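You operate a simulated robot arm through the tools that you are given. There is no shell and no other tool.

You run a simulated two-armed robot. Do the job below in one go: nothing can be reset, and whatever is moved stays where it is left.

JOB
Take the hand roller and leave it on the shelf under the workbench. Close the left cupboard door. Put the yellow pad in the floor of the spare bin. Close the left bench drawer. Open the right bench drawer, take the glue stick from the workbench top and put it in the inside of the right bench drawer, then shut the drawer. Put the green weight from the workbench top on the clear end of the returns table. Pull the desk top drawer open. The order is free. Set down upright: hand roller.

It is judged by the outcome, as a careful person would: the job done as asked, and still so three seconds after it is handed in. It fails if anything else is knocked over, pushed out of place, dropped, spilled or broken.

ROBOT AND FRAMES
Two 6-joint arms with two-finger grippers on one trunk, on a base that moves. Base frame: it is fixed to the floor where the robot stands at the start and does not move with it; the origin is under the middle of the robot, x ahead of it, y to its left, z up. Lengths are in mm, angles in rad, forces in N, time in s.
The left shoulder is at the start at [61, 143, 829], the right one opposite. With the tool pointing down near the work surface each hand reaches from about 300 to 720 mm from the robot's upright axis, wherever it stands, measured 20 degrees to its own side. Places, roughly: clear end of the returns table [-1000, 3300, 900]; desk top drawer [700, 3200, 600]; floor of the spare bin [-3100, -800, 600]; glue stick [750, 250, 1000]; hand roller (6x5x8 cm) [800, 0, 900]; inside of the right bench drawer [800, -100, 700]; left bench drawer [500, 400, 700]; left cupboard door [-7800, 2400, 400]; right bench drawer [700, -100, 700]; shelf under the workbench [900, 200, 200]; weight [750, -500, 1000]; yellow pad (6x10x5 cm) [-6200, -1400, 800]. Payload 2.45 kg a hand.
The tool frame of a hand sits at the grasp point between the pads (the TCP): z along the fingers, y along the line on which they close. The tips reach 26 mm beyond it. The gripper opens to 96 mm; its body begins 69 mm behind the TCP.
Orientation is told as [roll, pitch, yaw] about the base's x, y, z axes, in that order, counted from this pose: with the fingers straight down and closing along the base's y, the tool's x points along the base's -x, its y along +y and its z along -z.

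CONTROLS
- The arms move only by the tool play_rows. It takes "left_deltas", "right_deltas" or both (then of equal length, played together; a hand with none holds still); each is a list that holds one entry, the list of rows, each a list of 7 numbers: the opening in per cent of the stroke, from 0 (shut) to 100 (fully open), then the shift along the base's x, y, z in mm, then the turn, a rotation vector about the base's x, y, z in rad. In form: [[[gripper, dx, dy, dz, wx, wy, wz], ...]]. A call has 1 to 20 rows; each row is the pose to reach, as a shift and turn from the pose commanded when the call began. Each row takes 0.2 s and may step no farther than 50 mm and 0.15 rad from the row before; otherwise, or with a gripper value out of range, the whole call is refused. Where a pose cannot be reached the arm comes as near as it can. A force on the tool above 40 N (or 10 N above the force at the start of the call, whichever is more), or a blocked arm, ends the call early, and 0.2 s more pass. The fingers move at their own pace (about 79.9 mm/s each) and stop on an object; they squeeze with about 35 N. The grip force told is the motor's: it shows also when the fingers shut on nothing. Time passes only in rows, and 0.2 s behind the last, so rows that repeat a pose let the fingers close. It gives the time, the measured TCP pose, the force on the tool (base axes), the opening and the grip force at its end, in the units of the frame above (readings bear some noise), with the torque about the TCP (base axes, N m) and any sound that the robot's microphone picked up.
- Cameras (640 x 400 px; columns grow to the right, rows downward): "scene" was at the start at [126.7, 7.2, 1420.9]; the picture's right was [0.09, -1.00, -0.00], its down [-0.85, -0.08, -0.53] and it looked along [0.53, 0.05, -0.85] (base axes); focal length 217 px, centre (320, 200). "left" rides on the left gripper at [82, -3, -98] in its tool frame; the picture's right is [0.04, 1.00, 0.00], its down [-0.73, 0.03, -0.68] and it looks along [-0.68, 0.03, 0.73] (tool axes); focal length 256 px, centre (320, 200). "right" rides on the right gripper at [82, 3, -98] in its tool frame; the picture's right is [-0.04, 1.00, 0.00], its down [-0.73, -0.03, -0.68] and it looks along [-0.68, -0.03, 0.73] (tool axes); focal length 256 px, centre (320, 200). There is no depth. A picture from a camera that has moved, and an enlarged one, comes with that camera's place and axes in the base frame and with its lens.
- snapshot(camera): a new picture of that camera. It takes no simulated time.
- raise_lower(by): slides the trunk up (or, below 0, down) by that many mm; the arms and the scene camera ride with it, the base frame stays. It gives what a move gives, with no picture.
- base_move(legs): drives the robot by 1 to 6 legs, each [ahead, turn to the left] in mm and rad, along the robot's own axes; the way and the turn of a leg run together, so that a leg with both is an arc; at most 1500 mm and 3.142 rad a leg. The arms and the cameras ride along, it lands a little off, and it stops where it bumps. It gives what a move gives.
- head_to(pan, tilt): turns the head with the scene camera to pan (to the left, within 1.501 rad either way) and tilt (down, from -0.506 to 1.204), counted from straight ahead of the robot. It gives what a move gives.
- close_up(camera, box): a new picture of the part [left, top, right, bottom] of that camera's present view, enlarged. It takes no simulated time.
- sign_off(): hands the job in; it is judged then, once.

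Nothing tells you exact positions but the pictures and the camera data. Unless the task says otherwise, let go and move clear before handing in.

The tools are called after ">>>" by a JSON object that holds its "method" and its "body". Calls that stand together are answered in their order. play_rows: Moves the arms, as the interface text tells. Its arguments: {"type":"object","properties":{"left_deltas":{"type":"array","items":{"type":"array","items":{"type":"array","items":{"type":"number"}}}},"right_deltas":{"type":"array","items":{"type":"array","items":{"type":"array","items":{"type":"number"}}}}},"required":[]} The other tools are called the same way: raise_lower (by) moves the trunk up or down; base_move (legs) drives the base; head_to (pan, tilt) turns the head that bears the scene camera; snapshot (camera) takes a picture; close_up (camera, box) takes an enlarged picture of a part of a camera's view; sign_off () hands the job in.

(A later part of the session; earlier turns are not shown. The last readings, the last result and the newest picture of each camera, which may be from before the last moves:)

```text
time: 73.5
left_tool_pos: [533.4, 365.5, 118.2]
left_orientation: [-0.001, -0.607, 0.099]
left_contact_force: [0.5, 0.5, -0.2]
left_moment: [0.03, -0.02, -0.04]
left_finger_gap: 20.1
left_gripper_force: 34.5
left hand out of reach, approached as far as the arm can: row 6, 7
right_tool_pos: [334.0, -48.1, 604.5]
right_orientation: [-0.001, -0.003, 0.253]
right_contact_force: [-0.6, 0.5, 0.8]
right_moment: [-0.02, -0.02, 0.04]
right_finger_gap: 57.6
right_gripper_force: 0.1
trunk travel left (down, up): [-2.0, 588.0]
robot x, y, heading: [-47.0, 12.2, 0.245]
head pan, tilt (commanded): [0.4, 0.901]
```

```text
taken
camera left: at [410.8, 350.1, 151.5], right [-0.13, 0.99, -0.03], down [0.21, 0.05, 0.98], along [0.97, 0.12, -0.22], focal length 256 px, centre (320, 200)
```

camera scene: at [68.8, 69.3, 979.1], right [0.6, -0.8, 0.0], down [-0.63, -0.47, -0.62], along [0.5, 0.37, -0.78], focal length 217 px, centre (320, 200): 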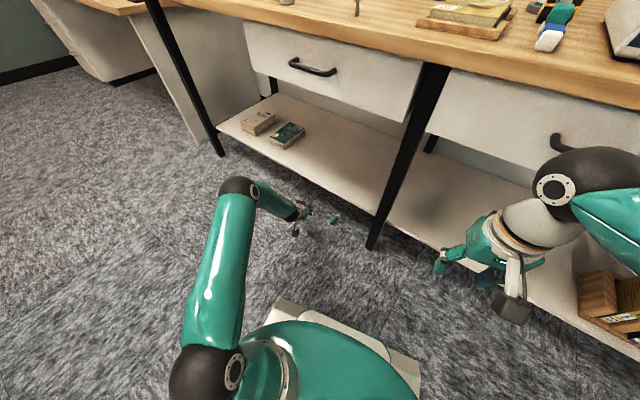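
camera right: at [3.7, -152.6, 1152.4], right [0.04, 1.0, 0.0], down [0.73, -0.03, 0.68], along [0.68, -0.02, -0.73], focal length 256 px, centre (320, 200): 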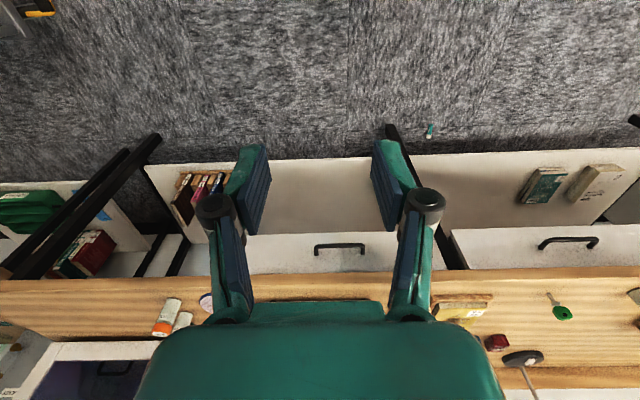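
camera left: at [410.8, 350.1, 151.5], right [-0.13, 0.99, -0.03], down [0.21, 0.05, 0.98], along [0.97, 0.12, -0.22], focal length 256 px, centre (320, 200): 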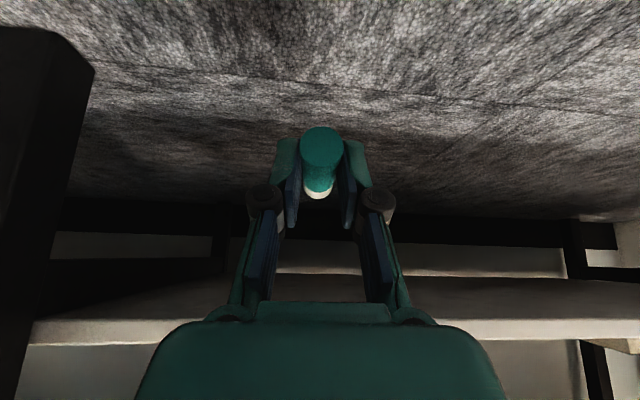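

The glue is held. I'll back away along my heading, straighten out, and check the grip.

>>> {"method": "base_move", "body": {"legs": [[-250, 0], [0, -0.247]]}}

>>> {"method": "snapshot", "body": {"camera": "left"}}

```text
time: 76.3
left_tool_pos: [364.1, 152.5, 117.2]
left_orientation: [-0.003, -0.608, -0.146]
left_contact_force: [-1.0, 0.8, -0.6]
left_moment: [0.02, 0.0, -0.03]
left_finger_gap: 20.2
left_gripper_force: 34.7
right_tool_pos: [67.9, -202.3, 603.3]
right_orientation: [0.0, -0.002, 0.003]
right_contact_force: [0.0, -0.6, -0.5]
right_moment: [-0.05, 0.0, -0.01]
right_finger_gap: 57.7
right_gripper_force: 0.0
trunk travel left (down, up): [-2.0, 588.0]
robot x, y, heading: [-287.7, -37.2, 0.001]
head pan, tilt (commanded): [0.4, 0.901]
```

```text
taken
camera left: at [240.4, 166.4, 151.5], right [0.12, 0.99, -0.03], down [0.22, 0.0, 0.98], along [0.97, -0.12, -0.22], focal length 256 px, centre (320, 200)
```

left: 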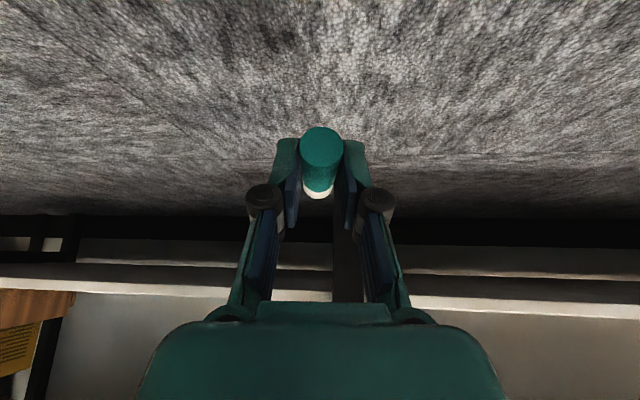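

The glue is still held. Now I'll raise the trunk back to its working height.

>>> {"method": "raise_lower", "body": {"by": 250}}

>>> {"method": "raise_lower", "body": {"by": 202}}

>>> {"method": "snapshot", "body": {"camera": "left"}}

>>> {"method": "snapshot", "body": {"camera": "scene"}}

```text
time: 78.9
left_tool_pos: [363.0, 152.0, 367.1]
left_orientation: [-0.004, -0.606, -0.148]
left_contact_force: [-0.5, -0.5, 0.1]
left_moment: [-0.02, 0.04, -0.01]
left_finger_gap: 19.9
left_gripper_force: 35.4
right_tool_pos: [68.1, -203.0, 854.6]
right_orientation: [-0.001, -0.002, 0.005]
right_contact_force: [0.3, 0.9, -0.1]
right_moment: [0.0, 0.0, -0.01]
right_finger_gap: 57.7
right_gripper_force: 0.1
trunk travel left (down, up): [-252.0, 338.0]
robot x, y, heading: [-290.6, -40.4, 0.0]
head pan, tilt (commanded): [0.4, 0.901]
```

```text
time: 81.1
left_tool_pos: [363.4, 153.2, 570.4]
left_orientation: [-0.004, -0.607, -0.147]
left_contact_force: [0.4, -0.2, 0.4]
left_moment: [0.0, 0.03, 0.0]
left_finger_gap: 20.1
left_gripper_force: 34.6
right_tool_pos: [67.7, -202.9, 1055.6]
right_orientation: [0.001, -0.001, 0.004]
right_contact_force: [-0.7, -0.3, -0.1]
right_moment: [0.0, -0.02, 0.0]
right_finger_gap: 57.6
right_gripper_force: 0.0
trunk travel left (down, up): [-454.0, 136.0]
robot x, y, heading: [-285.6, -38.5, -0.001]
head pan, tilt (commanded): [0.4, 0.901]
```

```text
taken
camera left: at [240.8, 166.4, 603.8], right [0.12, 0.99, -0.03], down [0.22, 0.0, 0.98], along [0.97, -0.12, -0.22], focal length 256 px, centre (320, 200)
```

left: 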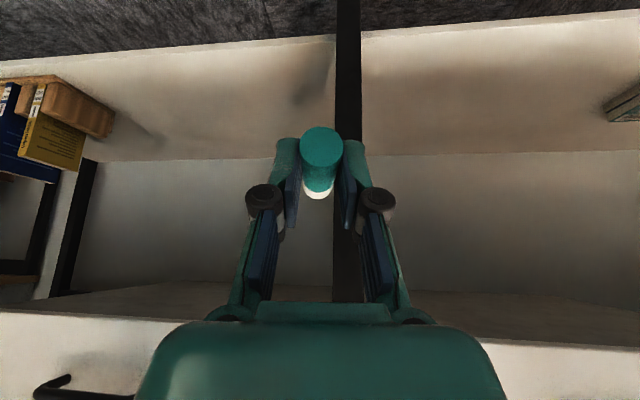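

```text
taken
camera scene: at [-160.0, -11.7, 1429.0], right [0.39, -0.92, 0.0], down [-0.72, -0.3, -0.62], along [0.57, 0.24, -0.78], focal length 217 px, centre (320, 200)
```

scene: 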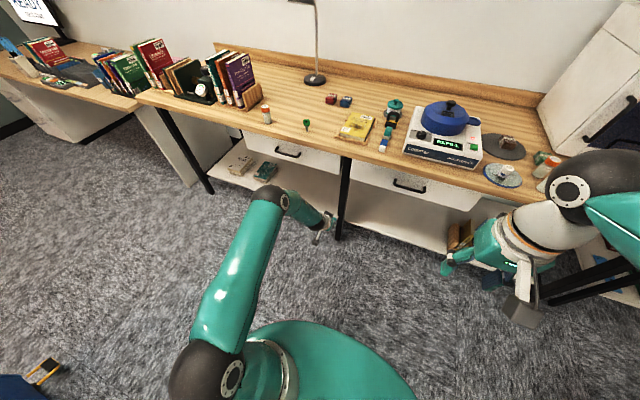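

The glue is held and the trunk is up. Now I'll bring the right hand to the right drawer handle, pointing forward and closing vertically.

>>> {"method": "play_rows", "body": {"right_deltas": [[[60, 25, 4, -10, 0.08, -0.08, -0.08], [60, 50, 8, -22, 0.16, -0.16, -0.16], [60, 75, 13, -40, 0.24, -0.24, -0.24], [60, 100, 18, -58, 0.32, -0.32, -0.32], [60, 125, 24, -78, 0.4, -0.4, -0.4], [60, 150, 30, -98, 0.48, -0.48, -0.48], [60, 175, 36, -118, 0.56, -0.56, -0.56], [60, 200, 42, -138, 0.64, -0.64, -0.64], [60, 225, 48, -158, 0.72, -0.72, -0.72], [60, 250, 54, -178, 0.8, -0.8, -0.8], [60, 275, 60, -198, 0.88, -0.88, -0.88], [60, 300, 66, -218, 0.96, -0.96, -0.96], [60, 325, 72, -242, 1.04, -1.04, -1.04], [60, 345, 78, -268, 1.125, -1.125, -1.125], [60, 365, 84, -294, 1.209, -1.209, -1.209]]]}}

>>> {"method": "snapshot", "body": {"camera": "right"}}

>>> {"method": "snapshot", "body": {"camera": "left"}}

```text
time: 84.3
left_tool_pos: [363.9, 152.2, 569.2]
left_orientation: [-0.003, -0.604, -0.148]
left_contact_force: [-0.1, -0.2, 0.1]
left_moment: [0.04, -0.01, 0.0]
left_finger_gap: 20.1
left_gripper_force: 35.5
right_tool_pos: [433.2, -118.1, 763.0]
right_orientation: [1.572, -0.001, -1.573]
right_contact_force: [0.3, -0.3, 0.2]
right_moment: [0.0, 0.0, 0.01]
right_finger_gap: 57.7
right_gripper_force: 0.0
trunk travel left (down, up): [-454.0, 136.0]
robot x, y, heading: [-284.3, -41.9, -0.002]
head pan, tilt (commanded): [0.4, 0.901]
```

```text
taken
camera right: at [336.4, -36.9, 765.4], right [0.0, -0.04, 1.0], down [-0.68, -0.73, -0.03], along [0.73, -0.68, -0.03], focal length 256 px, centre (320, 200)
```

right: 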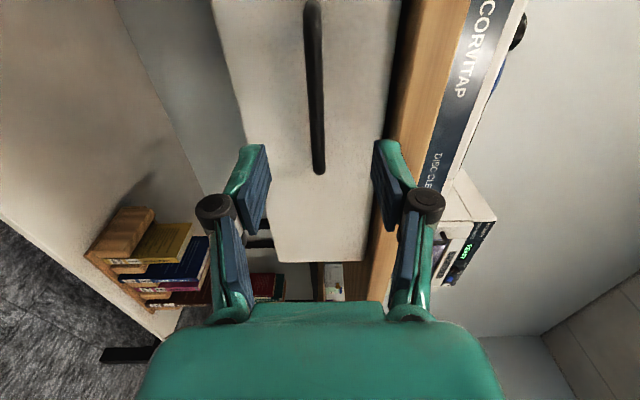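

```text
taken
camera left: at [241.2, 166.5, 603.5], right [0.12, 0.99, -0.03], down [0.22, 0.0, 0.98], along [0.97, -0.12, -0.22], focal length 256 px, centre (320, 200)
```

left: 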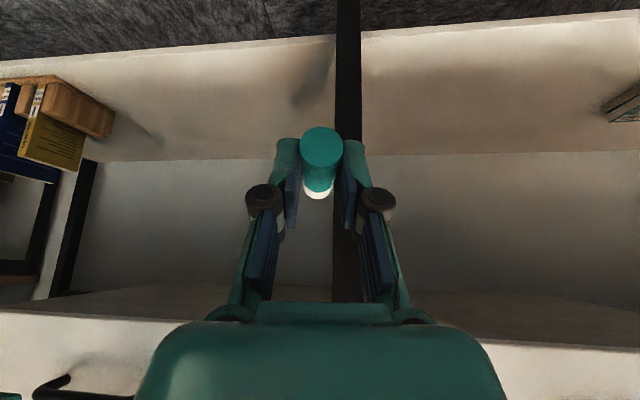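

The handle bar lies at z≈757 and I'm at 763, with the fingers spanning it. I'll move forward to x≈518 and close on the bar.

>>> {"method": "play_rows", "body": {"right_deltas": [[[60, 20, 0, -5, 0, 0, 0], [60, 40, 0, -5, 0, 0, 0], [60, 60, 0, -5, 0, 0, 0], [60, 75, 0, -5, 0, 0, 0], [60, 86, 0, -5, 0, 0, 0], [0, 86, 0, -5, 0, 0, 0], [0, 86, 0, -5, 0, 0, 0], [0, 86, 0, -5, 0, 0, 0], [0, 86, 0, -5, 0, 0, 0]]]}}

>>> {"method": "snapshot", "body": {"camera": "right"}}

```text
time: 86.3
left_tool_pos: [363.8, 151.6, 570.4]
left_orientation: [-0.003, -0.609, -0.146]
left_contact_force: [0.6, 0.6, 0.4]
left_moment: [-0.01, 0.0, 0.04]
left_finger_gap: 20.0
left_gripper_force: 34.6
right_tool_pos: [519.3, -117.0, 759.9]
right_orientation: [1.574, -0.003, -1.573]
right_contact_force: [0.8, 0.4, 10.5]
right_moment: [0.22, -0.06, 0.05]
right_finger_gap: 10.8
right_gripper_force: 37.9
trunk travel left (down, up): [-454.0, 136.0]
robot x, y, heading: [-289.0, -41.2, -0.001]
head pan, tilt (commanded): [0.4, 0.901]
```

```text
taken
camera right: at [421.4, -36.1, 762.2], right [0.0, -0.04, 1.0], down [-0.68, -0.73, -0.03], along [0.73, -0.68, -0.02], focal length 256 px, centre (320, 200)
```

right: 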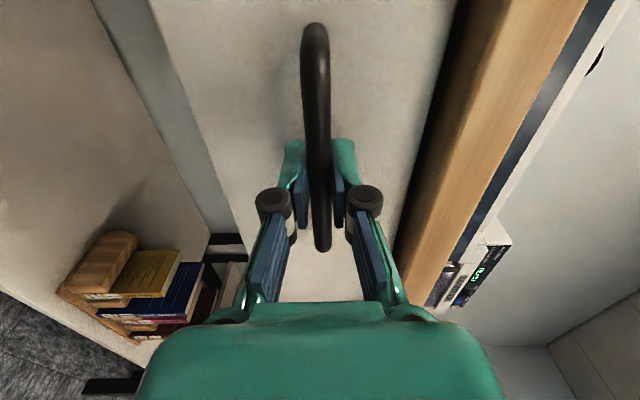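

The handle is gripped (gap 10.8). I'll pull the drawer open with the arm first.

>>> {"method": "play_rows", "body": {"right_deltas": [[[0, -10, 0, 0, 0, 0, 0], [0, -22, 0, 0, 0, 0, 0], [0, -36, 0, 0, 0, 0, 0], [0, -50, 0, 0, 0, 0, 0], [0, -64, 0, 0, 0, 0, 0], [0, -78, 0, 0, 0, 0, 0], [0, -92, 0, 0, 0, 0, 0]]]}}

>>> {"method": "snapshot", "body": {"camera": "scene"}}

```text
time: 87.9
left_tool_pos: [362.0, 152.7, 570.4]
left_orientation: [-0.003, -0.61, -0.146]
left_contact_force: [0.5, 0.2, -0.8]
left_moment: [-0.03, -0.02, 0.03]
left_finger_gap: 19.9
left_gripper_force: 34.6
right_tool_pos: [426.2, -118.1, 759.9]
right_orientation: [1.575, -0.002, -1.574]
right_contact_force: [-2.5, -0.5, 21.2]
right_moment: [0.15, -0.11, 0.78]
right_finger_gap: 11.1
right_gripper_force: 38.5
trunk travel left (down, up): [-454.0, 136.0]
robot x, y, heading: [-287.6, -39.2, 0.003]
head pan, tilt (commanded): [0.4, 0.901]
```

```text
taken
camera scene: at [-162.6, -11.6, 1429.4], right [0.39, -0.92, 0.0], down [-0.72, -0.3, -0.62], along [0.57, 0.24, -0.78], focal length 217 px, centre (320, 200)
```

scene: 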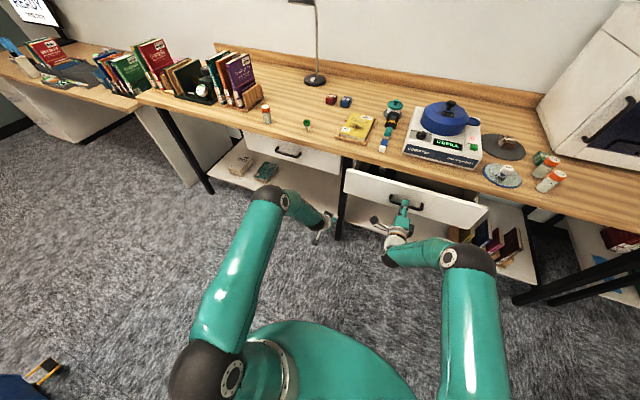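

The drawer is coming out. I'll relieve the vertical load slightly, then drive back 165 mm to open it further.

>>> {"method": "play_rows", "body": {"right_deltas": [[[0, 0, 0, 2, 0, 0, 0], [0, -2, 0, 3, 0, 0, 0]]]}}

>>> {"method": "base_move", "body": {"legs": [[-100, 0]]}}

>>> {"method": "snapshot", "body": {"camera": "scene"}}

```text
time: 88.5
left_tool_pos: [361.4, 153.1, 571.2]
left_orientation: [-0.004, -0.607, -0.147]
left_contact_force: [-0.3, 0.0, 0.0]
left_moment: [0.04, 0.02, 0.01]
left_finger_gap: 20.1
left_gripper_force: 35.4
right_tool_pos: [423.6, -117.4, 759.8]
right_orientation: [1.569, -0.002, -1.573]
right_contact_force: [-0.1, -0.5, 13.2]
right_moment: [0.16, -0.12, -0.19]
right_finger_gap: 11.0
right_gripper_force: 38.5
trunk travel left (down, up): [-454.0, 136.0]
robot x, y, heading: [-282.4, -38.8, 0.002]
head pan, tilt (commanded): [0.4, 0.901]
```

```text
time: 89.6
left_tool_pos: [263.5, 151.1, 571.4]
left_orientation: [-0.005, -0.609, -0.149]
left_contact_force: [-0.3, -0.4, -0.2]
left_moment: [0.01, 0.01, -0.02]
left_finger_gap: 20.1
left_gripper_force: 34.8
right_tool_pos: [322.1, -118.4, 760.5]
right_orientation: [1.569, -0.002, -1.577]
right_contact_force: [-3.3, -5.7, 7.7]
right_moment: [0.13, 0.0, -0.16]
right_finger_gap: 10.7
right_gripper_force: 38.3
trunk travel left (down, up): [-454.0, 136.0]
robot x, y, heading: [-388.0, -40.2, -0.001]
head pan, tilt (commanded): [0.4, 0.901]
```

```text
taken
camera scene: at [-262.2, -12.1, 1429.2], right [0.39, -0.92, 0.0], down [-0.72, -0.3, -0.62], along [0.57, 0.24, -0.78], focal length 217 px, centre (320, 200)
```

scene: 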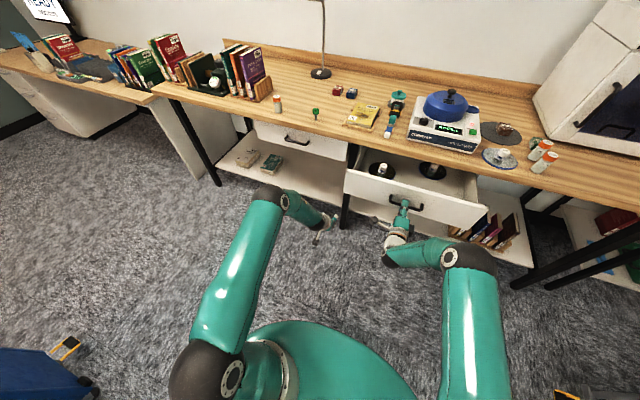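

The drawer is open about 197 mm, and I can see two black discs with white knobs inside it that I must avoid. I'll open it a bit more and then look inside.

>>> {"method": "base_move", "body": {"legs": [[-50, 0]]}}

>>> {"method": "head_to", "body": {"pan": -0.1, "tilt": 0.75}}

>>> {"method": "snapshot", "body": {"camera": "scene"}}

>>> {"method": "close_up", "body": {"camera": "scene", "box": [240, 110, 440, 250]}}

```text
time: 90.5
left_tool_pos: [212.1, 150.8, 571.6]
left_orientation: [-0.003, -0.606, -0.147]
left_contact_force: [-0.1, -0.1, 1.1]
left_moment: [0.01, -0.01, -0.01]
left_finger_gap: 20.0
left_gripper_force: 34.9
right_tool_pos: [272.5, -118.7, 760.8]
right_orientation: [1.568, -0.001, -1.576]
right_contact_force: [-1.8, -5.3, 4.0]
right_moment: [0.14, 0.06, 0.09]
right_finger_gap: 10.7
right_gripper_force: 38.0
trunk travel left (down, up): [-454.0, 136.0]
robot x, y, heading: [-441.6, -43.1, -0.005]
head pan, tilt (commanded): [0.4, 0.901]
```

```text
time: 91.5
left_tool_pos: [213.4, 152.4, 571.1]
left_orientation: [-0.002, -0.608, -0.146]
left_contact_force: [-0.3, 0.1, 0.4]
left_moment: [0.01, 0.03, -0.02]
left_finger_gap: 19.9
left_gripper_force: 35.1
right_tool_pos: [274.2, -118.7, 759.7]
right_orientation: [1.57, -0.001, -1.578]
right_contact_force: [1.1, -0.1, 1.1]
right_moment: [0.11, 0.01, 0.15]
right_finger_gap: 10.9
right_gripper_force: 38.3
trunk travel left (down, up): [-454.0, 136.0]
robot x, y, heading: [-438.2, -39.7, -0.006]
head pan, tilt (commanded): [-0.099, 0.75]
```

```text
taken
camera scene: at [-297.9, -49.2, 1440.9], right [-0.1, -0.99, 0.0], down [-0.68, 0.07, -0.73], along [0.73, -0.07, -0.68], focal length 217 px, centre (320, 200)
```

scene: 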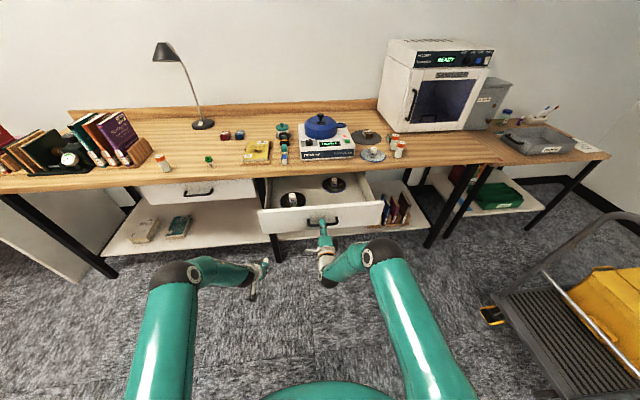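

```text
2.86 times, centred on (340, 180) of scene
camera zoom: at [-297.9, -49.2, 1440.9], right [-0.1, -0.99, 0.0], down [-0.68, 0.07, -0.73], along [0.73, -0.07, -0.68], focal length 619 px, centre (263, 257)
```

zoom: 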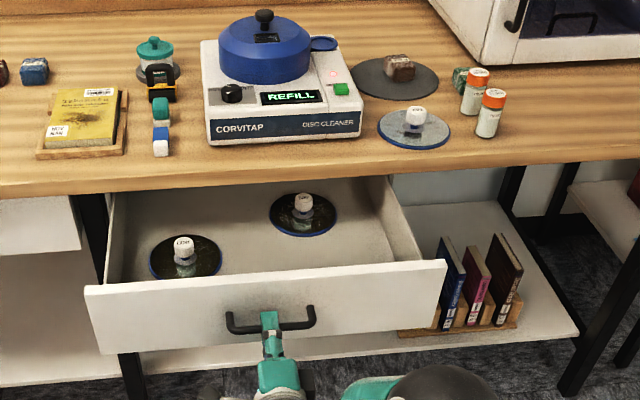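

The drawer is open about 250 mm. The two discs sit at about (489, 4) and (601, -219), so the free spot is the front right, around (470, -140). I'll release the handle and retract the right hand.

>>> {"method": "play_rows", "body": {"right_deltas": [[[60, 0, 0, 0, 0, 0, 0], [60, 0, 0, 0, 0, 0, 0], [60, 0, 0, 0, 0, 0, 0], [60, -20, 0, 0, 0, 0, 0], [60, -40, 0, 0, 0, 0, 0], [60, -60, 0, 0, 0, 0, 0]]]}}

>>> {"method": "play_rows", "body": {"right_deltas": [[[60, -10, -6, 26, -0.084, 0.084, 0.084], [60, -20, -12, 52, -0.169, 0.169, 0.169], [60, -40, -18, 76, -0.249, 0.249, 0.249], [60, -60, -24, 96, -0.329, 0.329, 0.329], [60, -80, -30, 116, -0.409, 0.409, 0.409], [60, -105, -36, 136, -0.489, 0.489, 0.489], [60, -130, -42, 156, -0.569, 0.569, 0.569], [60, -155, -48, 176, -0.649, 0.649, 0.649], [60, -180, -54, 196, -0.729, 0.729, 0.729], [60, -205, -60, 216, -0.809, 0.809, 0.809], [60, -230, -66, 236, -0.889, 0.889, 0.889], [60, -255, -72, 254, -0.969, 0.969, 0.969], [60, -275, -78, 272, -1.049, 1.049, 1.049], [60, -290, -82, 284, -1.129, 1.129, 1.129], [60, -305, -86, 294, -1.209, 1.209, 1.209]]]}}

>>> {"method": "snapshot", "body": {"camera": "scene"}}

```text
time: 92.9
left_tool_pos: [213.3, 151.1, 570.1]
left_orientation: [-0.001, -0.608, -0.146]
left_contact_force: [-0.4, -0.4, -0.3]
left_moment: [-0.01, 0.01, 0.02]
left_finger_gap: 19.8
left_gripper_force: 35.2
right_tool_pos: [213.8, -118.7, 760.8]
right_orientation: [1.568, -0.004, -1.575]
right_contact_force: [0.1, 0.2, 0.4]
right_moment: [-0.01, -0.01, -0.01]
right_finger_gap: 57.5
right_gripper_force: 0.2
trunk travel left (down, up): [-454.0, 136.0]
robot x, y, heading: [-441.7, -41.4, -0.001]
head pan, tilt (commanded): [-0.099, 0.75]
```

```text
time: 96.1
left_tool_pos: [212.1, 152.4, 569.7]
left_orientation: [-0.003, -0.607, -0.145]
left_contact_force: [0.2, -0.2, 0.4]
left_moment: [0.0, -0.02, 0.0]
left_finger_gap: 20.0
left_gripper_force: 35.3
right_tool_pos: [-91.6, -204.5, 1055.3]
right_orientation: [-0.003, -0.006, 0.005]
right_contact_force: [-0.6, -0.9, -0.2]
right_moment: [-0.01, 0.01, -0.01]
right_finger_gap: 57.7
right_gripper_force: 0.1
right hand out of reach, approached as far as the arm can: row 9
trunk travel left (down, up): [-454.0, 136.0]
robot x, y, heading: [-439.6, -38.7, -0.005]
head pan, tilt (commanded): [-0.099, 0.75]
```

```text
taken
camera scene: at [-298.3, -49.0, 1440.9], right [-0.1, -0.99, 0.0], down [-0.68, 0.07, -0.73], along [0.73, -0.08, -0.68], focal length 217 px, centre (320, 200)
```

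scene: 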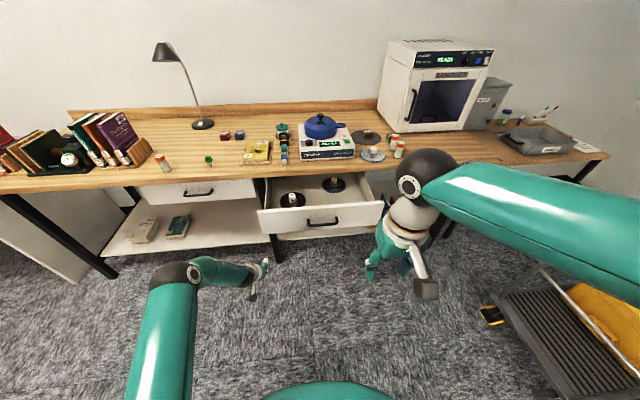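

The right hand is clear. I'll raise the left hand with the glue above the drawer front, and move the right hand out to the side.

>>> {"method": "play_rows", "body": {"left_deltas": [[[0, 0, 0, 20, 0, 0, 0], [0, 0, 0, 45, 0, 0, 0], [0, 0, 0, 75, 0, 0, 0], [0, 0, 0, 105, 0, 0, 0], [0, 0, 0, 135, 0, 0, 0], [0, 0, 0, 165, 0, 0, 0], [0, 0, 0, 195, 0, 0, 0], [0, 0, 0, 225, 0, 0, 0], [0, 0, 0, 255, 0, 0, 0], [0, 0, 0, 285, 0, 0, 0], [0, 0, 0, 310, 0, 0, 0], [0, 0, 0, 330, 0, 0, 0]]], "right_deltas": [[[60, 0, -10, 0, 0, 0, 0], [60, 0, -20, 0, 0, 0, 0], [60, 0, -30, 0, 0, 0, 0], [60, 0, -40, 0, 0, 0, 0], [60, 0, -50, 0, 0, 0, 0], [60, 0, -60, 0, 0, 0, 0], [60, 0, -70, 0, 0, 0, 0], [60, 0, -80, 0, 0, 0, 0], [60, 0, -90, 0, 0, 0, 0], [60, 0, -100, 0, 0, 0, 0], [60, 0, -100, 0, 0, 0, 0], [60, 0, -100, 0, 0, 0, 0]]]}}

>>> {"method": "base_move", "body": {"legs": [[270, 0]]}}

>>> {"method": "snapshot", "body": {"camera": "left"}}

>>> {"method": "snapshot", "body": {"camera": "scene"}}

```text
time: 98.7
left_tool_pos: [211.4, 152.1, 902.1]
left_orientation: [-0.005, -0.607, -0.145]
left_contact_force: [-0.7, -0.4, -0.2]
left_moment: [0.03, -0.04, 0.0]
left_finger_gap: 20.0
left_gripper_force: 34.8
right_tool_pos: [-91.2, -303.9, 1053.7]
right_orientation: [-0.003, -0.006, 0.002]
right_contact_force: [-0.3, 0.6, 0.1]
right_moment: [0.01, 0.01, -0.01]
right_finger_gap: 57.7
right_gripper_force: 0.1
trunk travel left (down, up): [-454.0, 136.0]
robot x, y, heading: [-439.3, -36.7, 0.002]
head pan, tilt (commanded): [-0.099, 0.75]
```

```text
time: 100.6
left_tool_pos: [483.9, 151.5, 900.4]
left_orientation: [-0.004, -0.608, -0.147]
left_contact_force: [0.1, -0.1, -0.9]
left_moment: [-0.01, -0.02, 0.03]
left_finger_gap: 20.2
left_gripper_force: 34.9
right_tool_pos: [180.6, -306.5, 1053.9]
right_orientation: [-0.003, -0.005, 0.001]
right_contact_force: [-0.1, -0.4, -0.3]
right_moment: [-0.01, 0.01, 0.01]
right_finger_gap: 57.5
right_gripper_force: 0.1
trunk travel left (down, up): [-454.0, 136.0]
robot x, y, heading: [-167.6, -38.0, -0.007]
head pan, tilt (commanded): [-0.099, 0.75]
```

```text
taken
camera left: at [361.3, 165.5, 934.1], right [0.12, 0.99, -0.03], down [0.22, 0.0, 0.98], along [0.97, -0.12, -0.22], focal length 256 px, centre (320, 200)
```

left: 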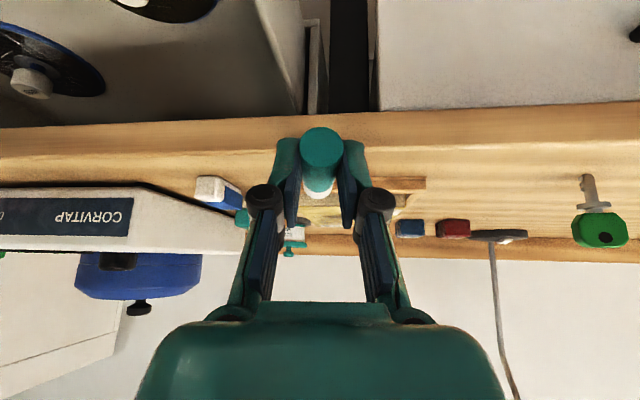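

```text
taken
camera scene: at [-26.3, -50.1, 1440.8], right [-0.1, -0.99, 0.0], down [-0.68, 0.07, -0.73], along [0.73, -0.08, -0.68], focal length 217 px, centre (320, 200)
```

scene: 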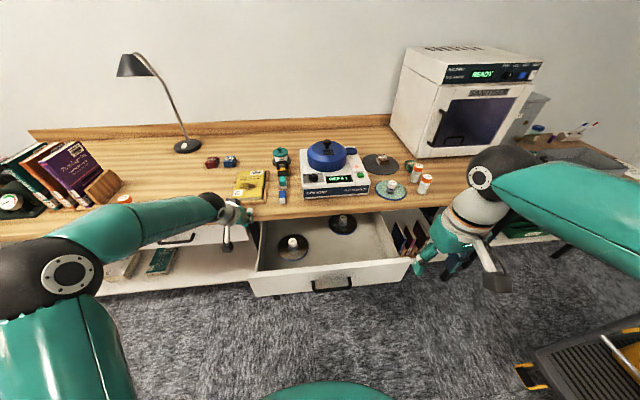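

The glue is still held. I'll carry it right to above the free spot in the drawer at y≈-140, staying just in front of the table edge.

>>> {"method": "play_rows", "body": {"left_deltas": [[[0, -25, -15, 8, 0, 0, 0], [0, -40, -45, 12, 0, 0.02, 0], [0, -44, -80, 12, 0, 0.04, 0], [0, -44, -115, 12, 0, 0.06, 0], [0, -44, -150, 12, 0, 0.08, 0.02], [0, -44, -185, 12, 0, 0.1, 0.04], [0, -44, -220, 12, 0, 0.12, 0.06], [0, -44, -255, 12, 0, 0.14, 0.08], [0, -44, -280, 12, 0, 0.155, 0.1], [0, -44, -291, 10, 0, 0.155, 0.1]]]}}

>>> {"method": "snapshot", "body": {"camera": "left"}}

>>> {"method": "snapshot", "body": {"camera": "scene"}}

```text
time: 102.8
left_tool_pos: [438.4, -141.0, 911.0]
left_orientation: [-0.02, -0.452, -0.037]
left_contact_force: [0.2, 0.2, -0.7]
left_moment: [0.02, 0.03, -0.02]
left_finger_gap: 19.8
left_gripper_force: 35.0
right_tool_pos: [180.5, -306.6, 1054.7]
right_orientation: [-0.002, -0.005, 0.001]
right_contact_force: [0.2, -0.3, 0.1]
right_moment: [-0.03, -0.01, 0.0]
right_finger_gap: 57.7
right_gripper_force: 0.0
trunk travel left (down, up): [-454.0, 136.0]
robot x, y, heading: [-173.5, -39.7, -0.005]
head pan, tilt (commanded): [-0.099, 0.75]
```

```text
taken
camera left: at [322.4, -138.3, 964.0], right [0.01, 1.0, -0.04], down [0.36, 0.03, 0.93], along [0.93, -0.02, -0.36], focal length 256 px, centre (320, 200)
```

left: 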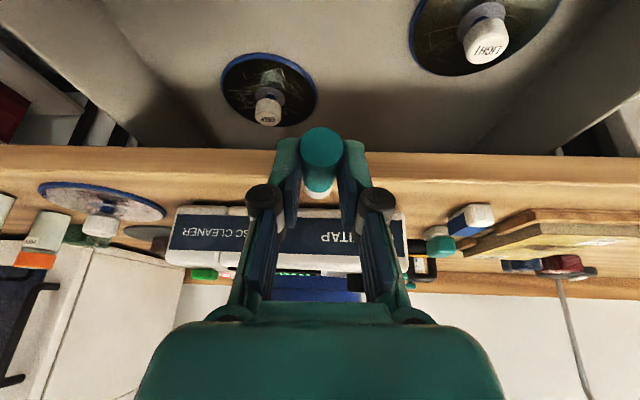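

```text
taken
camera scene: at [-27.7, -50.3, 1440.9], right [-0.1, -0.99, 0.0], down [-0.68, 0.07, -0.73], along [0.73, -0.08, -0.68], focal length 217 px, centre (320, 200)
```

scene: 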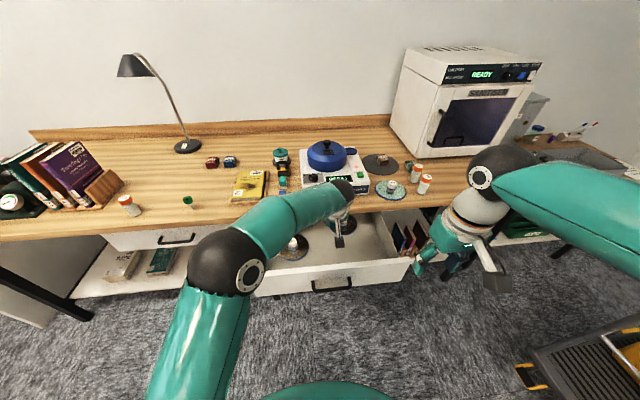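

I can see the drawer's free area: disc LIGHT near (500, 15) and DEEP near (588, -217). The hand camera trails 115 mm behind, so I'll go in at x≈490, y≈-118, dipping the glue under the table edge on the way down.

>>> {"method": "play_rows", "body": {"left_deltas": [[[0, 7, 6, -21, 0, 0.02, 0], [0, 10, 11, -46, 0, 0.04, 0], [0, 12, 16, -71, 0, 0.06, 0], [0, 24, 21, -89, 0, 0.07, 0], [0, 38, 23, -105, 0, 0.07, 0], [0, 50, 23, -121, 0, 0.07, 0], [0, 52, 23, -136, 0, 0.07, 0], [0, 52, 23, -149, 0, 0.07, 0]]]}}

>>> {"method": "snapshot", "body": {"camera": "left"}}

>>> {"method": "close_up", "body": {"camera": "scene", "box": [220, 160, 440, 310]}}

```text
time: 104.6
left_tool_pos: [491.3, -116.0, 761.8]
left_orientation: [-0.022, -0.383, -0.037]
left_contact_force: [-0.7, 0.8, -0.6]
left_moment: [0.01, 0.0, -0.01]
left_finger_gap: 20.0
left_gripper_force: 35.2
right_tool_pos: [179.5, -306.4, 1054.2]
right_orientation: [-0.002, -0.006, 0.001]
right_contact_force: [0.3, -0.3, 0.2]
right_moment: [0.02, 0.02, 0.03]
right_finger_gap: 57.6
right_gripper_force: 0.0
trunk travel left (down, up): [-454.0, 136.0]
robot x, y, heading: [-168.6, -42.1, -0.004]
head pan, tilt (commanded): [-0.099, 0.75]
```

```text
taken
camera left: at [378.9, -113.6, 822.2], right [0.01, 1.0, -0.04], down [0.43, 0.03, 0.9], along [0.9, -0.02, -0.43], focal length 256 px, centre (320, 200)
```

left: 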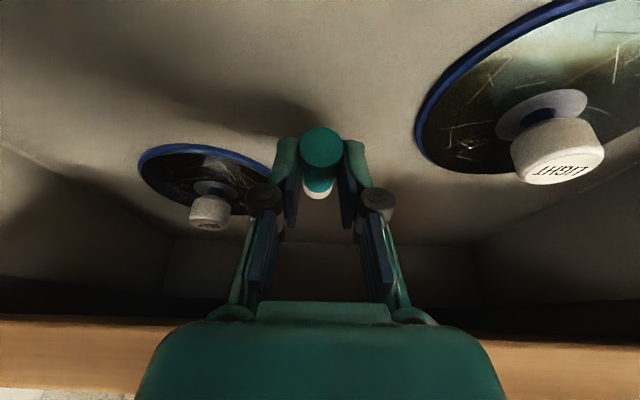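

```text
2.67 times, centred on (330, 235) of scene
camera zoom: at [-27.4, -50.2, 1440.9], right [-0.1, -0.99, 0.0], down [-0.68, 0.07, -0.73], along [0.73, -0.08, -0.68], focal length 578 px, centre (293, 107)
```

zoom: 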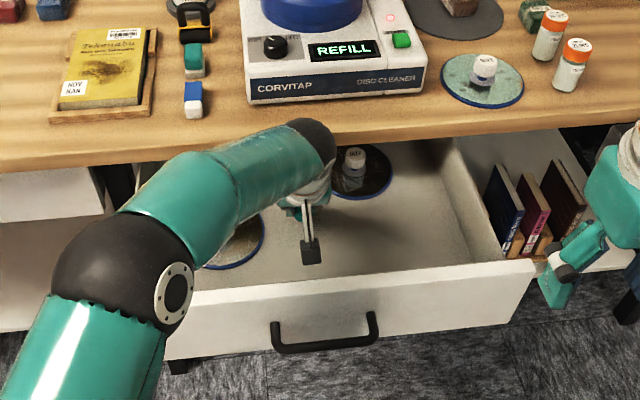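

There is good clearance all round. I'll ease down until the glue's nose touches the drawer floor, watching the force.

>>> {"method": "play_rows", "body": {"left_deltas": [[[0, 0, 0, -6, 0, 0, 0], [0, 0, 0, -12, 0, 0, 0], [0, 0, 0, -18, 0, 0, 0]]]}}

>>> {"method": "snapshot", "body": {"camera": "left"}}

```text
time: 105.4
left_tool_pos: [492.5, -117.6, 750.9]
left_orientation: [-0.028, -0.395, -0.037]
left_contact_force: [0.2, 1.9, 19.4]
left_moment: [-0.01, -1.09, 0.11]
left_finger_gap: 20.3
left_gripper_force: 35.0
right_tool_pos: [177.3, -306.6, 1055.5]
right_orientation: [-0.001, -0.008, 0.001]
right_contact_force: [0.5, 0.1, -0.1]
right_moment: [0.0, -0.01, 0.01]
right_finger_gap: 58.0
right_gripper_force: 0.0
trunk travel left (down, up): [-454.0, 136.0]
robot x, y, heading: [-169.4, -42.8, -0.004]
head pan, tilt (commanded): [-0.099, 0.75]
```

```text
taken
camera left: at [379.0, -114.6, 809.0], right [0.01, 1.0, -0.04], down [0.42, 0.03, 0.91], along [0.91, -0.03, -0.42], focal length 256 px, centre (320, 200)
```

left: 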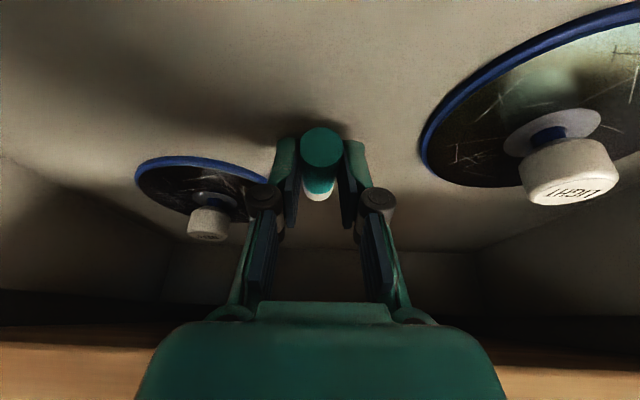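

The nose is touching the drawer floor (19 N). I'll ease up slightly, open gently and rise straight back out.

>>> {"method": "play_rows", "body": {"left_deltas": [[[0, 0, 0, 5, 0, 0, 0], [0, 0, 0, 6, 0, 0, 0], [30, 0, 0, 6, 0, 0, 0], [45, 0, 0, 6, 0, 0, 0], [50, 0, 0, 6, 0, 0, 0], [50, 0, 0, 6, 0, 0, 0]]]}}

>>> {"method": "snapshot", "body": {"camera": "left"}}

```text
time: 106.8
left_tool_pos: [491.1, -117.3, 749.3]
left_orientation: [-0.022, -0.383, -0.037]
left_contact_force: [0.5, 0.2, 0.8]
left_moment: [-0.02, -0.02, 0.02]
left_finger_gap: 47.8
left_gripper_force: 0.0
right_tool_pos: [178.5, -305.8, 1054.2]
right_orientation: [-0.003, -0.005, 0.003]
right_contact_force: [0.1, -0.1, -0.4]
right_moment: [-0.03, 0.02, -0.03]
right_finger_gap: 57.6
right_gripper_force: 0.0
trunk travel left (down, up): [-454.0, 136.0]
robot x, y, heading: [-165.9, -37.4, -0.002]
head pan, tilt (commanded): [-0.099, 0.75]
```

```text
taken
camera left: at [378.3, -114.5, 810.2], right [0.01, 1.0, -0.04], down [0.43, 0.03, 0.9], along [0.9, -0.02, -0.43], focal length 256 px, centre (320, 200)
```

left: 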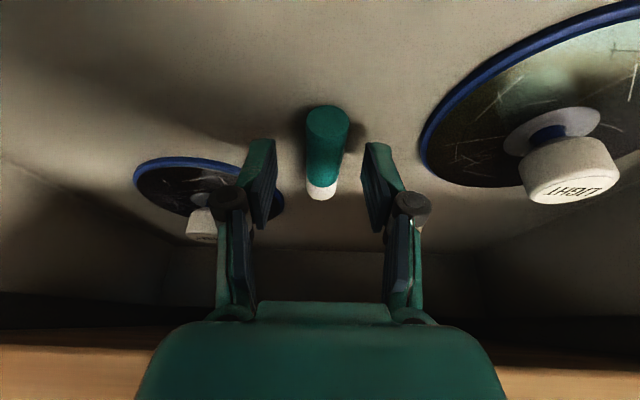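

The glue lies on the drawer floor. I'll rise out the same way I came in.

>>> {"method": "play_rows", "body": {"left_deltas": [[[50, 0, 0, 15, 0, 0, 0], [50, 0, 0, 30, 0, 0, 0], [50, -2, 0, 45, 0, 0, 0], [50, -14, 0, 60, 0, 0, 0], [50, -28, -2, 78, 0, 0, 0], [50, -40, -5, 95, 0, 0, 0], [50, -42, -5, 120, 0, 0, 0], [50, -45, 0, 150, 0, 0, 0], [50, -48, 20, 180, 0, 0, 0], [50, -48, 60, 205, 0, 0.05, 0], [50, -48, 100, 225, 0, 0.12, 0], [50, -48, 140, 235, 0, 0.2, 0], [50, -48, 180, 245, 0, 0.28, 0], [50, -48, 220, 250, 0, 0.36, 0], [50, -48, 260, 250, 0, 0.38, 0.03]]]}}

>>> {"method": "snapshot", "body": {"camera": "scene"}}

>>> {"method": "close_up", "body": {"camera": "scene", "box": [220, 160, 440, 310]}}

```text
time: 110.0
left_tool_pos: [442.4, 143.0, 1001.2]
left_orientation: [-0.03, 0.0, -0.007]
left_contact_force: [1.1, 0.3, 0.1]
left_moment: [0.03, -0.02, 0.01]
left_finger_gap: 47.7
left_gripper_force: 0.0
right_tool_pos: [179.3, -305.9, 1055.8]
right_orientation: [-0.001, -0.005, 0.004]
right_contact_force: [0.0, 0.3, -0.4]
right_moment: [-0.03, 0.01, -0.01]
right_finger_gap: 57.6
right_gripper_force: 0.1
trunk travel left (down, up): [-454.0, 136.0]
robot x, y, heading: [-165.8, -43.9, -0.002]
head pan, tilt (commanded): [-0.099, 0.75]
```

```text
taken
camera scene: at [-27.9, -49.4, 1441.0], right [-0.1, -0.99, 0.0], down [-0.68, 0.07, -0.73], along [0.73, -0.08, -0.68], focal length 217 px, centre (320, 200)
```

scene: 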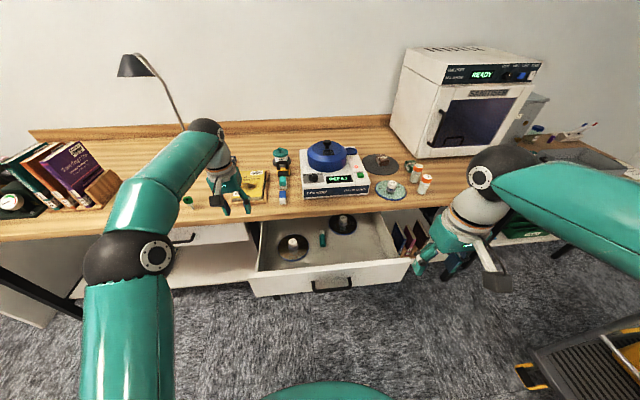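

```text
2.67 times, centred on (330, 235) of scene
camera zoom: at [-27.9, -49.4, 1441.0], right [-0.1, -0.99, 0.0], down [-0.68, 0.07, -0.73], along [0.73, -0.08, -0.68], focal length 578 px, centre (293, 107)
```

zoom: 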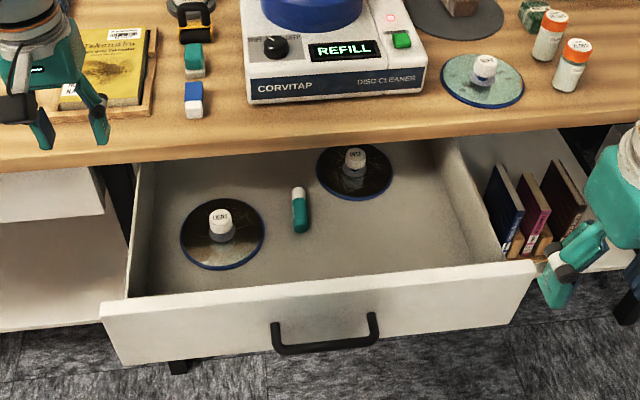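

The glue lies between the discs in the drawer. Now I'll back up and bring the closed right hand in front of the panel, above the handle, to push it shut.

>>> {"method": "base_move", "body": {"legs": [[-260, 0]]}}

>>> {"method": "play_rows", "body": {"right_deltas": [[[0, 25, 10, -10, 0.08, -0.08, -0.08], [0, 50, 20, -22, 0.16, -0.16, -0.16], [0, 75, 32, -40, 0.24, -0.24, -0.24], [0, 100, 44, -58, 0.32, -0.32, -0.32], [0, 125, 56, -76, 0.4, -0.4, -0.4], [0, 150, 68, -94, 0.48, -0.48, -0.48], [0, 175, 80, -112, 0.56, -0.56, -0.56], [0, 200, 92, -130, 0.64, -0.64, -0.64], [0, 225, 104, -148, 0.72, -0.72, -0.72], [0, 250, 118, -164, 0.8, -0.8, -0.8], [0, 270, 132, -180, 0.88, -0.88, -0.88], [0, 290, 146, -196, 0.96, -0.96, -0.96], [0, 305, 160, -214, 1.04, -1.04, -1.04], [0, 320, 174, -234, 1.125, -1.125, -1.125], [0, 335, 187, -254, 1.209, -1.209, -1.209]]]}}

>>> {"method": "snapshot", "body": {"camera": "scene"}}

>>> {"method": "snapshot", "body": {"camera": "right"}}

```text
time: 111.9
left_tool_pos: [180.2, 145.3, 1001.8]
left_orientation: [-0.032, -0.006, -0.003]
left_contact_force: [0.3, -0.3, -0.2]
left_moment: [-0.02, -0.03, 0.02]
left_finger_gap: 48.2
left_gripper_force: 0.0
right_tool_pos: [-81.6, -304.7, 1054.0]
right_orientation: [-0.001, -0.007, 0.003]
right_contact_force: [-0.1, -0.3, 0.1]
right_moment: [0.03, 0.0, 0.0]
right_finger_gap: 57.7
right_gripper_force: 0.1
trunk travel left (down, up): [-454.0, 136.0]
robot x, y, heading: [-425.1, -39.0, 0.001]
head pan, tilt (commanded): [-0.099, 0.75]
```

```text
time: 115.1
left_tool_pos: [182.1, 146.0, 1000.9]
left_orientation: [-0.031, -0.003, -0.005]
left_contact_force: [-0.6, 0.3, -0.1]
left_moment: [0.02, -0.01, 0.02]
left_finger_gap: 47.8
left_gripper_force: 0.1
right_tool_pos: [248.5, -220.7, 763.1]
right_orientation: [1.598, -0.004, -1.487]
right_contact_force: [0.1, 0.1, 0.8]
right_moment: [-0.03, -0.02, -0.02]
right_finger_gap: 0.1
right_gripper_force: 28.3
right hand out of reach, approached as far as the arm can: row 7, 8, 10, 11, 12, 13, 14, 15
trunk travel left (down, up): [-454.0, 136.0]
robot x, y, heading: [-431.6, -41.2, -0.001]
head pan, tilt (commanded): [-0.099, 0.75]
```

```text
taken
camera scene: at [-286.9, -48.9, 1440.9], right [-0.1, -0.99, 0.0], down [-0.68, 0.07, -0.73], along [0.73, -0.07, -0.68], focal length 217 px, centre (320, 200)
```

scene: 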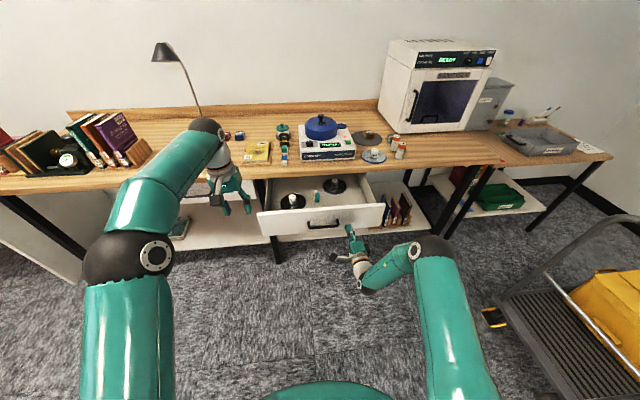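

```text
taken
camera right: at [144.0, -148.1, 763.7], right [-0.03, -0.04, 1.0], down [-0.61, -0.79, -0.05], along [0.79, -0.61, 0.0], focal length 256 px, centre (320, 200)
```

right: 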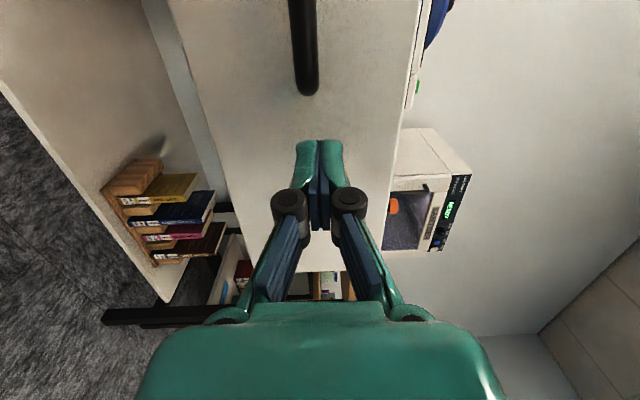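

The right hand sits at (248, -221, 763), to the right of the handle and facing bare panel. I'll push gently from here.

>>> {"method": "play_rows", "body": {"right_deltas": [[[0, 12, 0, 0, 0, 0, 0], [0, 24, 0, 0, 0, 0, 0], [0, 36, 0, 0, 0, 0, 0], [0, 48, 0, 0, 0, 0, 0], [0, 60, 0, 0, 0, 0, 0], [0, 72, 0, 0, 0, 0, 0], [0, 84, 0, 0, 0, 0, 0], [0, 96, 0, 0, 0, 0, 0], [0, 108, 0, 0, 0, 0, 0], [0, 118, 0, 0, 0, 0, 0]]]}}

>>> {"method": "snapshot", "body": {"camera": "scene"}}

```text
time: 117.3
left_tool_pos: [183.0, 145.2, 999.1]
left_orientation: [-0.032, -0.003, -0.002]
left_contact_force: [-1.4, 0.7, 0.0]
left_moment: [-0.02, -0.01, 0.01]
left_finger_gap: 47.9
left_gripper_force: 0.0
right_tool_pos: [366.7, -220.9, 765.1]
right_orientation: [1.598, -0.005, -1.487]
right_contact_force: [0.8, 0.2, 0.2]
right_moment: [0.03, -0.01, -0.01]
right_finger_gap: 0.0
right_gripper_force: 28.1
trunk travel left (down, up): [-454.0, 136.0]
robot x, y, heading: [-427.4, -41.0, 0.003]
head pan, tilt (commanded): [-0.099, 0.75]
```

```text
taken
camera scene: at [-287.6, -48.9, 1440.9], right [-0.1, -0.99, 0.0], down [-0.68, 0.07, -0.73], along [0.73, -0.07, -0.68], focal length 217 px, centre (320, 200)
```

scene: 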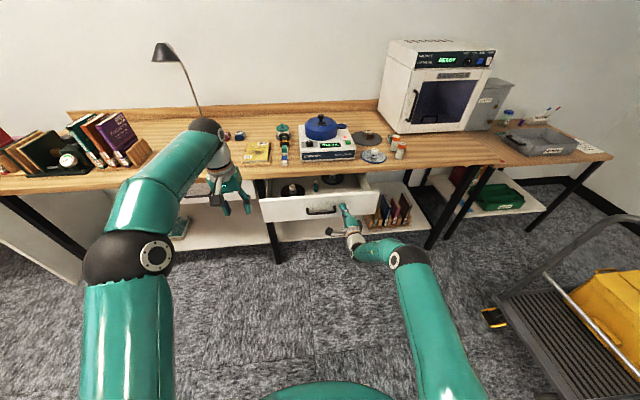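

It is closing smoothly. I'll drive forward 120 mm while pushing, then finish with the arm.

>>> {"method": "base_move", "body": {"legs": [[60, 0], [60, 0]]}}

>>> {"method": "play_rows", "body": {"right_deltas": [[[0, 10, 0, 0, 0, 0, 0], [0, 20, 0, 0, 0, 0, 0], [0, 30, 0, 0, 0, 0, 0], [0, 38, 0, 0, 0, 0, 0], [0, 44, 0, 0, 0, 0, 0], [0, 50, 0, 0, 0, 0, 0], [0, 56, 0, 0, 0, 0, 0], [0, 62, 0, 0, 0, 0, 0]]]}}

>>> {"method": "snapshot", "body": {"camera": "scene"}}

```text
time: 118.8
left_tool_pos: [304.3, 145.9, 998.7]
left_orientation: [-0.031, -0.001, -0.003]
left_contact_force: [0.1, 0.4, 0.2]
left_moment: [0.0, 0.04, -0.01]
left_finger_gap: 48.0
left_gripper_force: 0.0
right_tool_pos: [487.3, -220.7, 762.0]
right_orientation: [1.596, -0.005, -1.484]
right_contact_force: [0.6, 0.8, 0.2]
right_moment: [-0.02, -0.02, 0.01]
right_finger_gap: 0.0
right_gripper_force: 28.3
trunk travel left (down, up): [-454.0, 136.0]
robot x, y, heading: [-309.7, -41.8, -0.007]
head pan, tilt (commanded): [-0.099, 0.75]
```

```text
time: 120.4
left_tool_pos: [296.8, 145.9, 1003.7]
left_orientation: [-0.033, -0.006, -0.002]
left_contact_force: [-0.2, -0.7, 0.7]
left_moment: [0.0, 0.03, -0.01]
left_finger_gap: 48.1
left_gripper_force: 0.0
right_tool_pos: [533.8, -221.7, 762.5]
right_orientation: [1.597, -0.005, -1.486]
right_contact_force: [-36.8, -1.8, 9.5]
right_moment: [-0.05, -0.14, -0.4]
right_finger_gap: 6.1
right_gripper_force: 28.7
trunk travel left (down, up): [-454.0, 136.0]
robot x, y, heading: [-306.6, -41.7, -0.003]
head pan, tilt (commanded): [-0.099, 0.75]
stopped in row 7 (right hand): the force on the tool passed its limit at 49 N (the readings are from after the stop); the commanded pose is now the measured one
```

```text
taken
camera scene: at [-173.6, -48.8, 1441.8], right [-0.1, -0.99, 0.0], down [-0.68, 0.07, -0.73], along [0.73, -0.07, -0.68], focal length 217 px, centre (320, 200)
```

scene: 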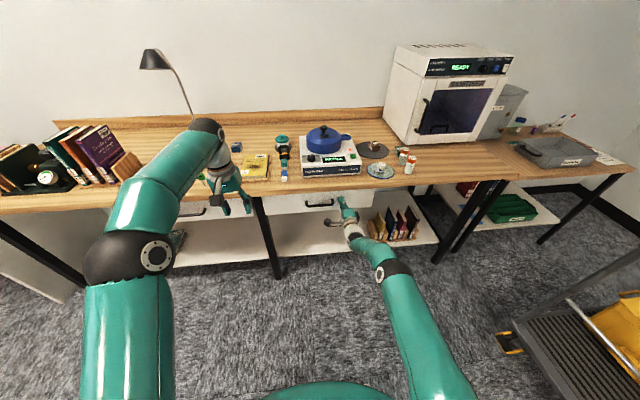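

The right drawer is shut; it stopped at the same depth with firm resistance. I'll retract the right hand to neutral.

>>> {"method": "play_rows", "body": {"right_deltas": [[[0, -25, 0, 0, 0, 0, 0], [0, -50, 0, 0, 0, 0, 0], [0, -75, 0, 0, 0, 0, 0], [0, -100, 0, 0, 0, 0, 0]]]}}

>>> {"method": "play_rows", "body": {"right_deltas": [[[20, -10, 0, 26, -0.084, 0.084, 0.084], [40, -20, 0, 52, -0.169, 0.169, 0.169], [60, -40, 0, 76, -0.249, 0.249, 0.249], [60, -60, 0, 96, -0.329, 0.329, 0.329], [60, -80, 0, 116, -0.409, 0.409, 0.409], [60, -105, 0, 136, -0.489, 0.489, 0.489], [60, -130, 0, 156, -0.569, 0.569, 0.569], [60, -155, 0, 176, -0.649, 0.649, 0.649], [60, -180, 0, 196, -0.729, 0.729, 0.729], [60, -205, 0, 216, -0.809, 0.809, 0.809], [60, -230, 0, 236, -0.889, 0.889, 0.889], [60, -255, 0, 254, -0.969, 0.969, 0.969], [60, -275, 0, 272, -1.049, 1.049, 1.049], [60, -290, 0, 284, -1.129, 1.129, 1.129], [60, -305, 0, 294, -1.209, 1.209, 1.209]]]}}

>>> {"method": "snapshot", "body": {"camera": "scene"}}

```text
time: 121.4
left_tool_pos: [303.9, 145.5, 1001.9]
left_orientation: [-0.032, -0.005, -0.003]
left_contact_force: [1.4, 0.6, 0.6]
left_moment: [0.01, 0.01, 0.01]
left_finger_gap: 48.1
left_gripper_force: 0.1
right_tool_pos: [438.4, -222.5, 760.1]
right_orientation: [1.591, -0.005, -1.481]
right_contact_force: [0.4, -1.1, 0.3]
right_moment: [-0.03, 0.01, 0.04]
right_finger_gap: 0.1
right_gripper_force: 28.6
trunk travel left (down, up): [-454.0, 136.0]
robot x, y, heading: [-309.7, -43.0, -0.004]
head pan, tilt (commanded): [-0.099, 0.75]
```

```text
time: 124.6
left_tool_pos: [303.7, 144.9, 1000.1]
left_orientation: [-0.032, -0.003, -0.005]
left_contact_force: [-0.6, 0.5, -0.2]
left_moment: [-0.01, -0.01, 0.0]
left_finger_gap: 47.9
left_gripper_force: 0.1
right_tool_pos: [134.0, -220.2, 1053.4]
right_orientation: [0.02, 0.087, 0.006]
right_contact_force: [-0.2, 0.2, 0.2]
right_moment: [-0.01, 0.02, 0.01]
right_finger_gap: 57.8
right_gripper_force: 0.0
trunk travel left (down, up): [-454.0, 136.0]
robot x, y, heading: [-307.4, -43.8, -0.003]
head pan, tilt (commanded): [-0.099, 0.75]
```

```text
taken
camera scene: at [-167.5, -48.9, 1440.9], right [-0.1, -0.99, 0.0], down [-0.68, 0.07, -0.73], along [0.73, -0.07, -0.68], focal length 217 px, centre (320, 200)
```

scene: 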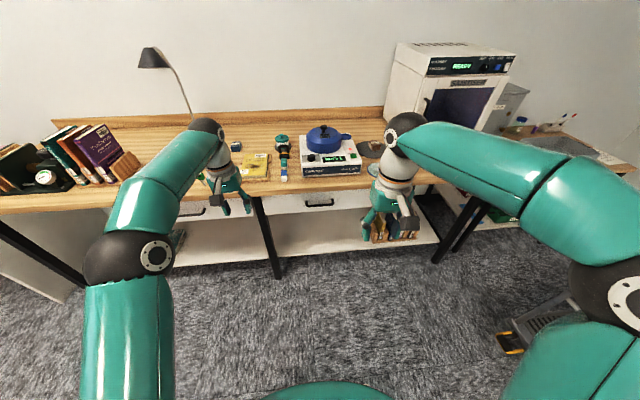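

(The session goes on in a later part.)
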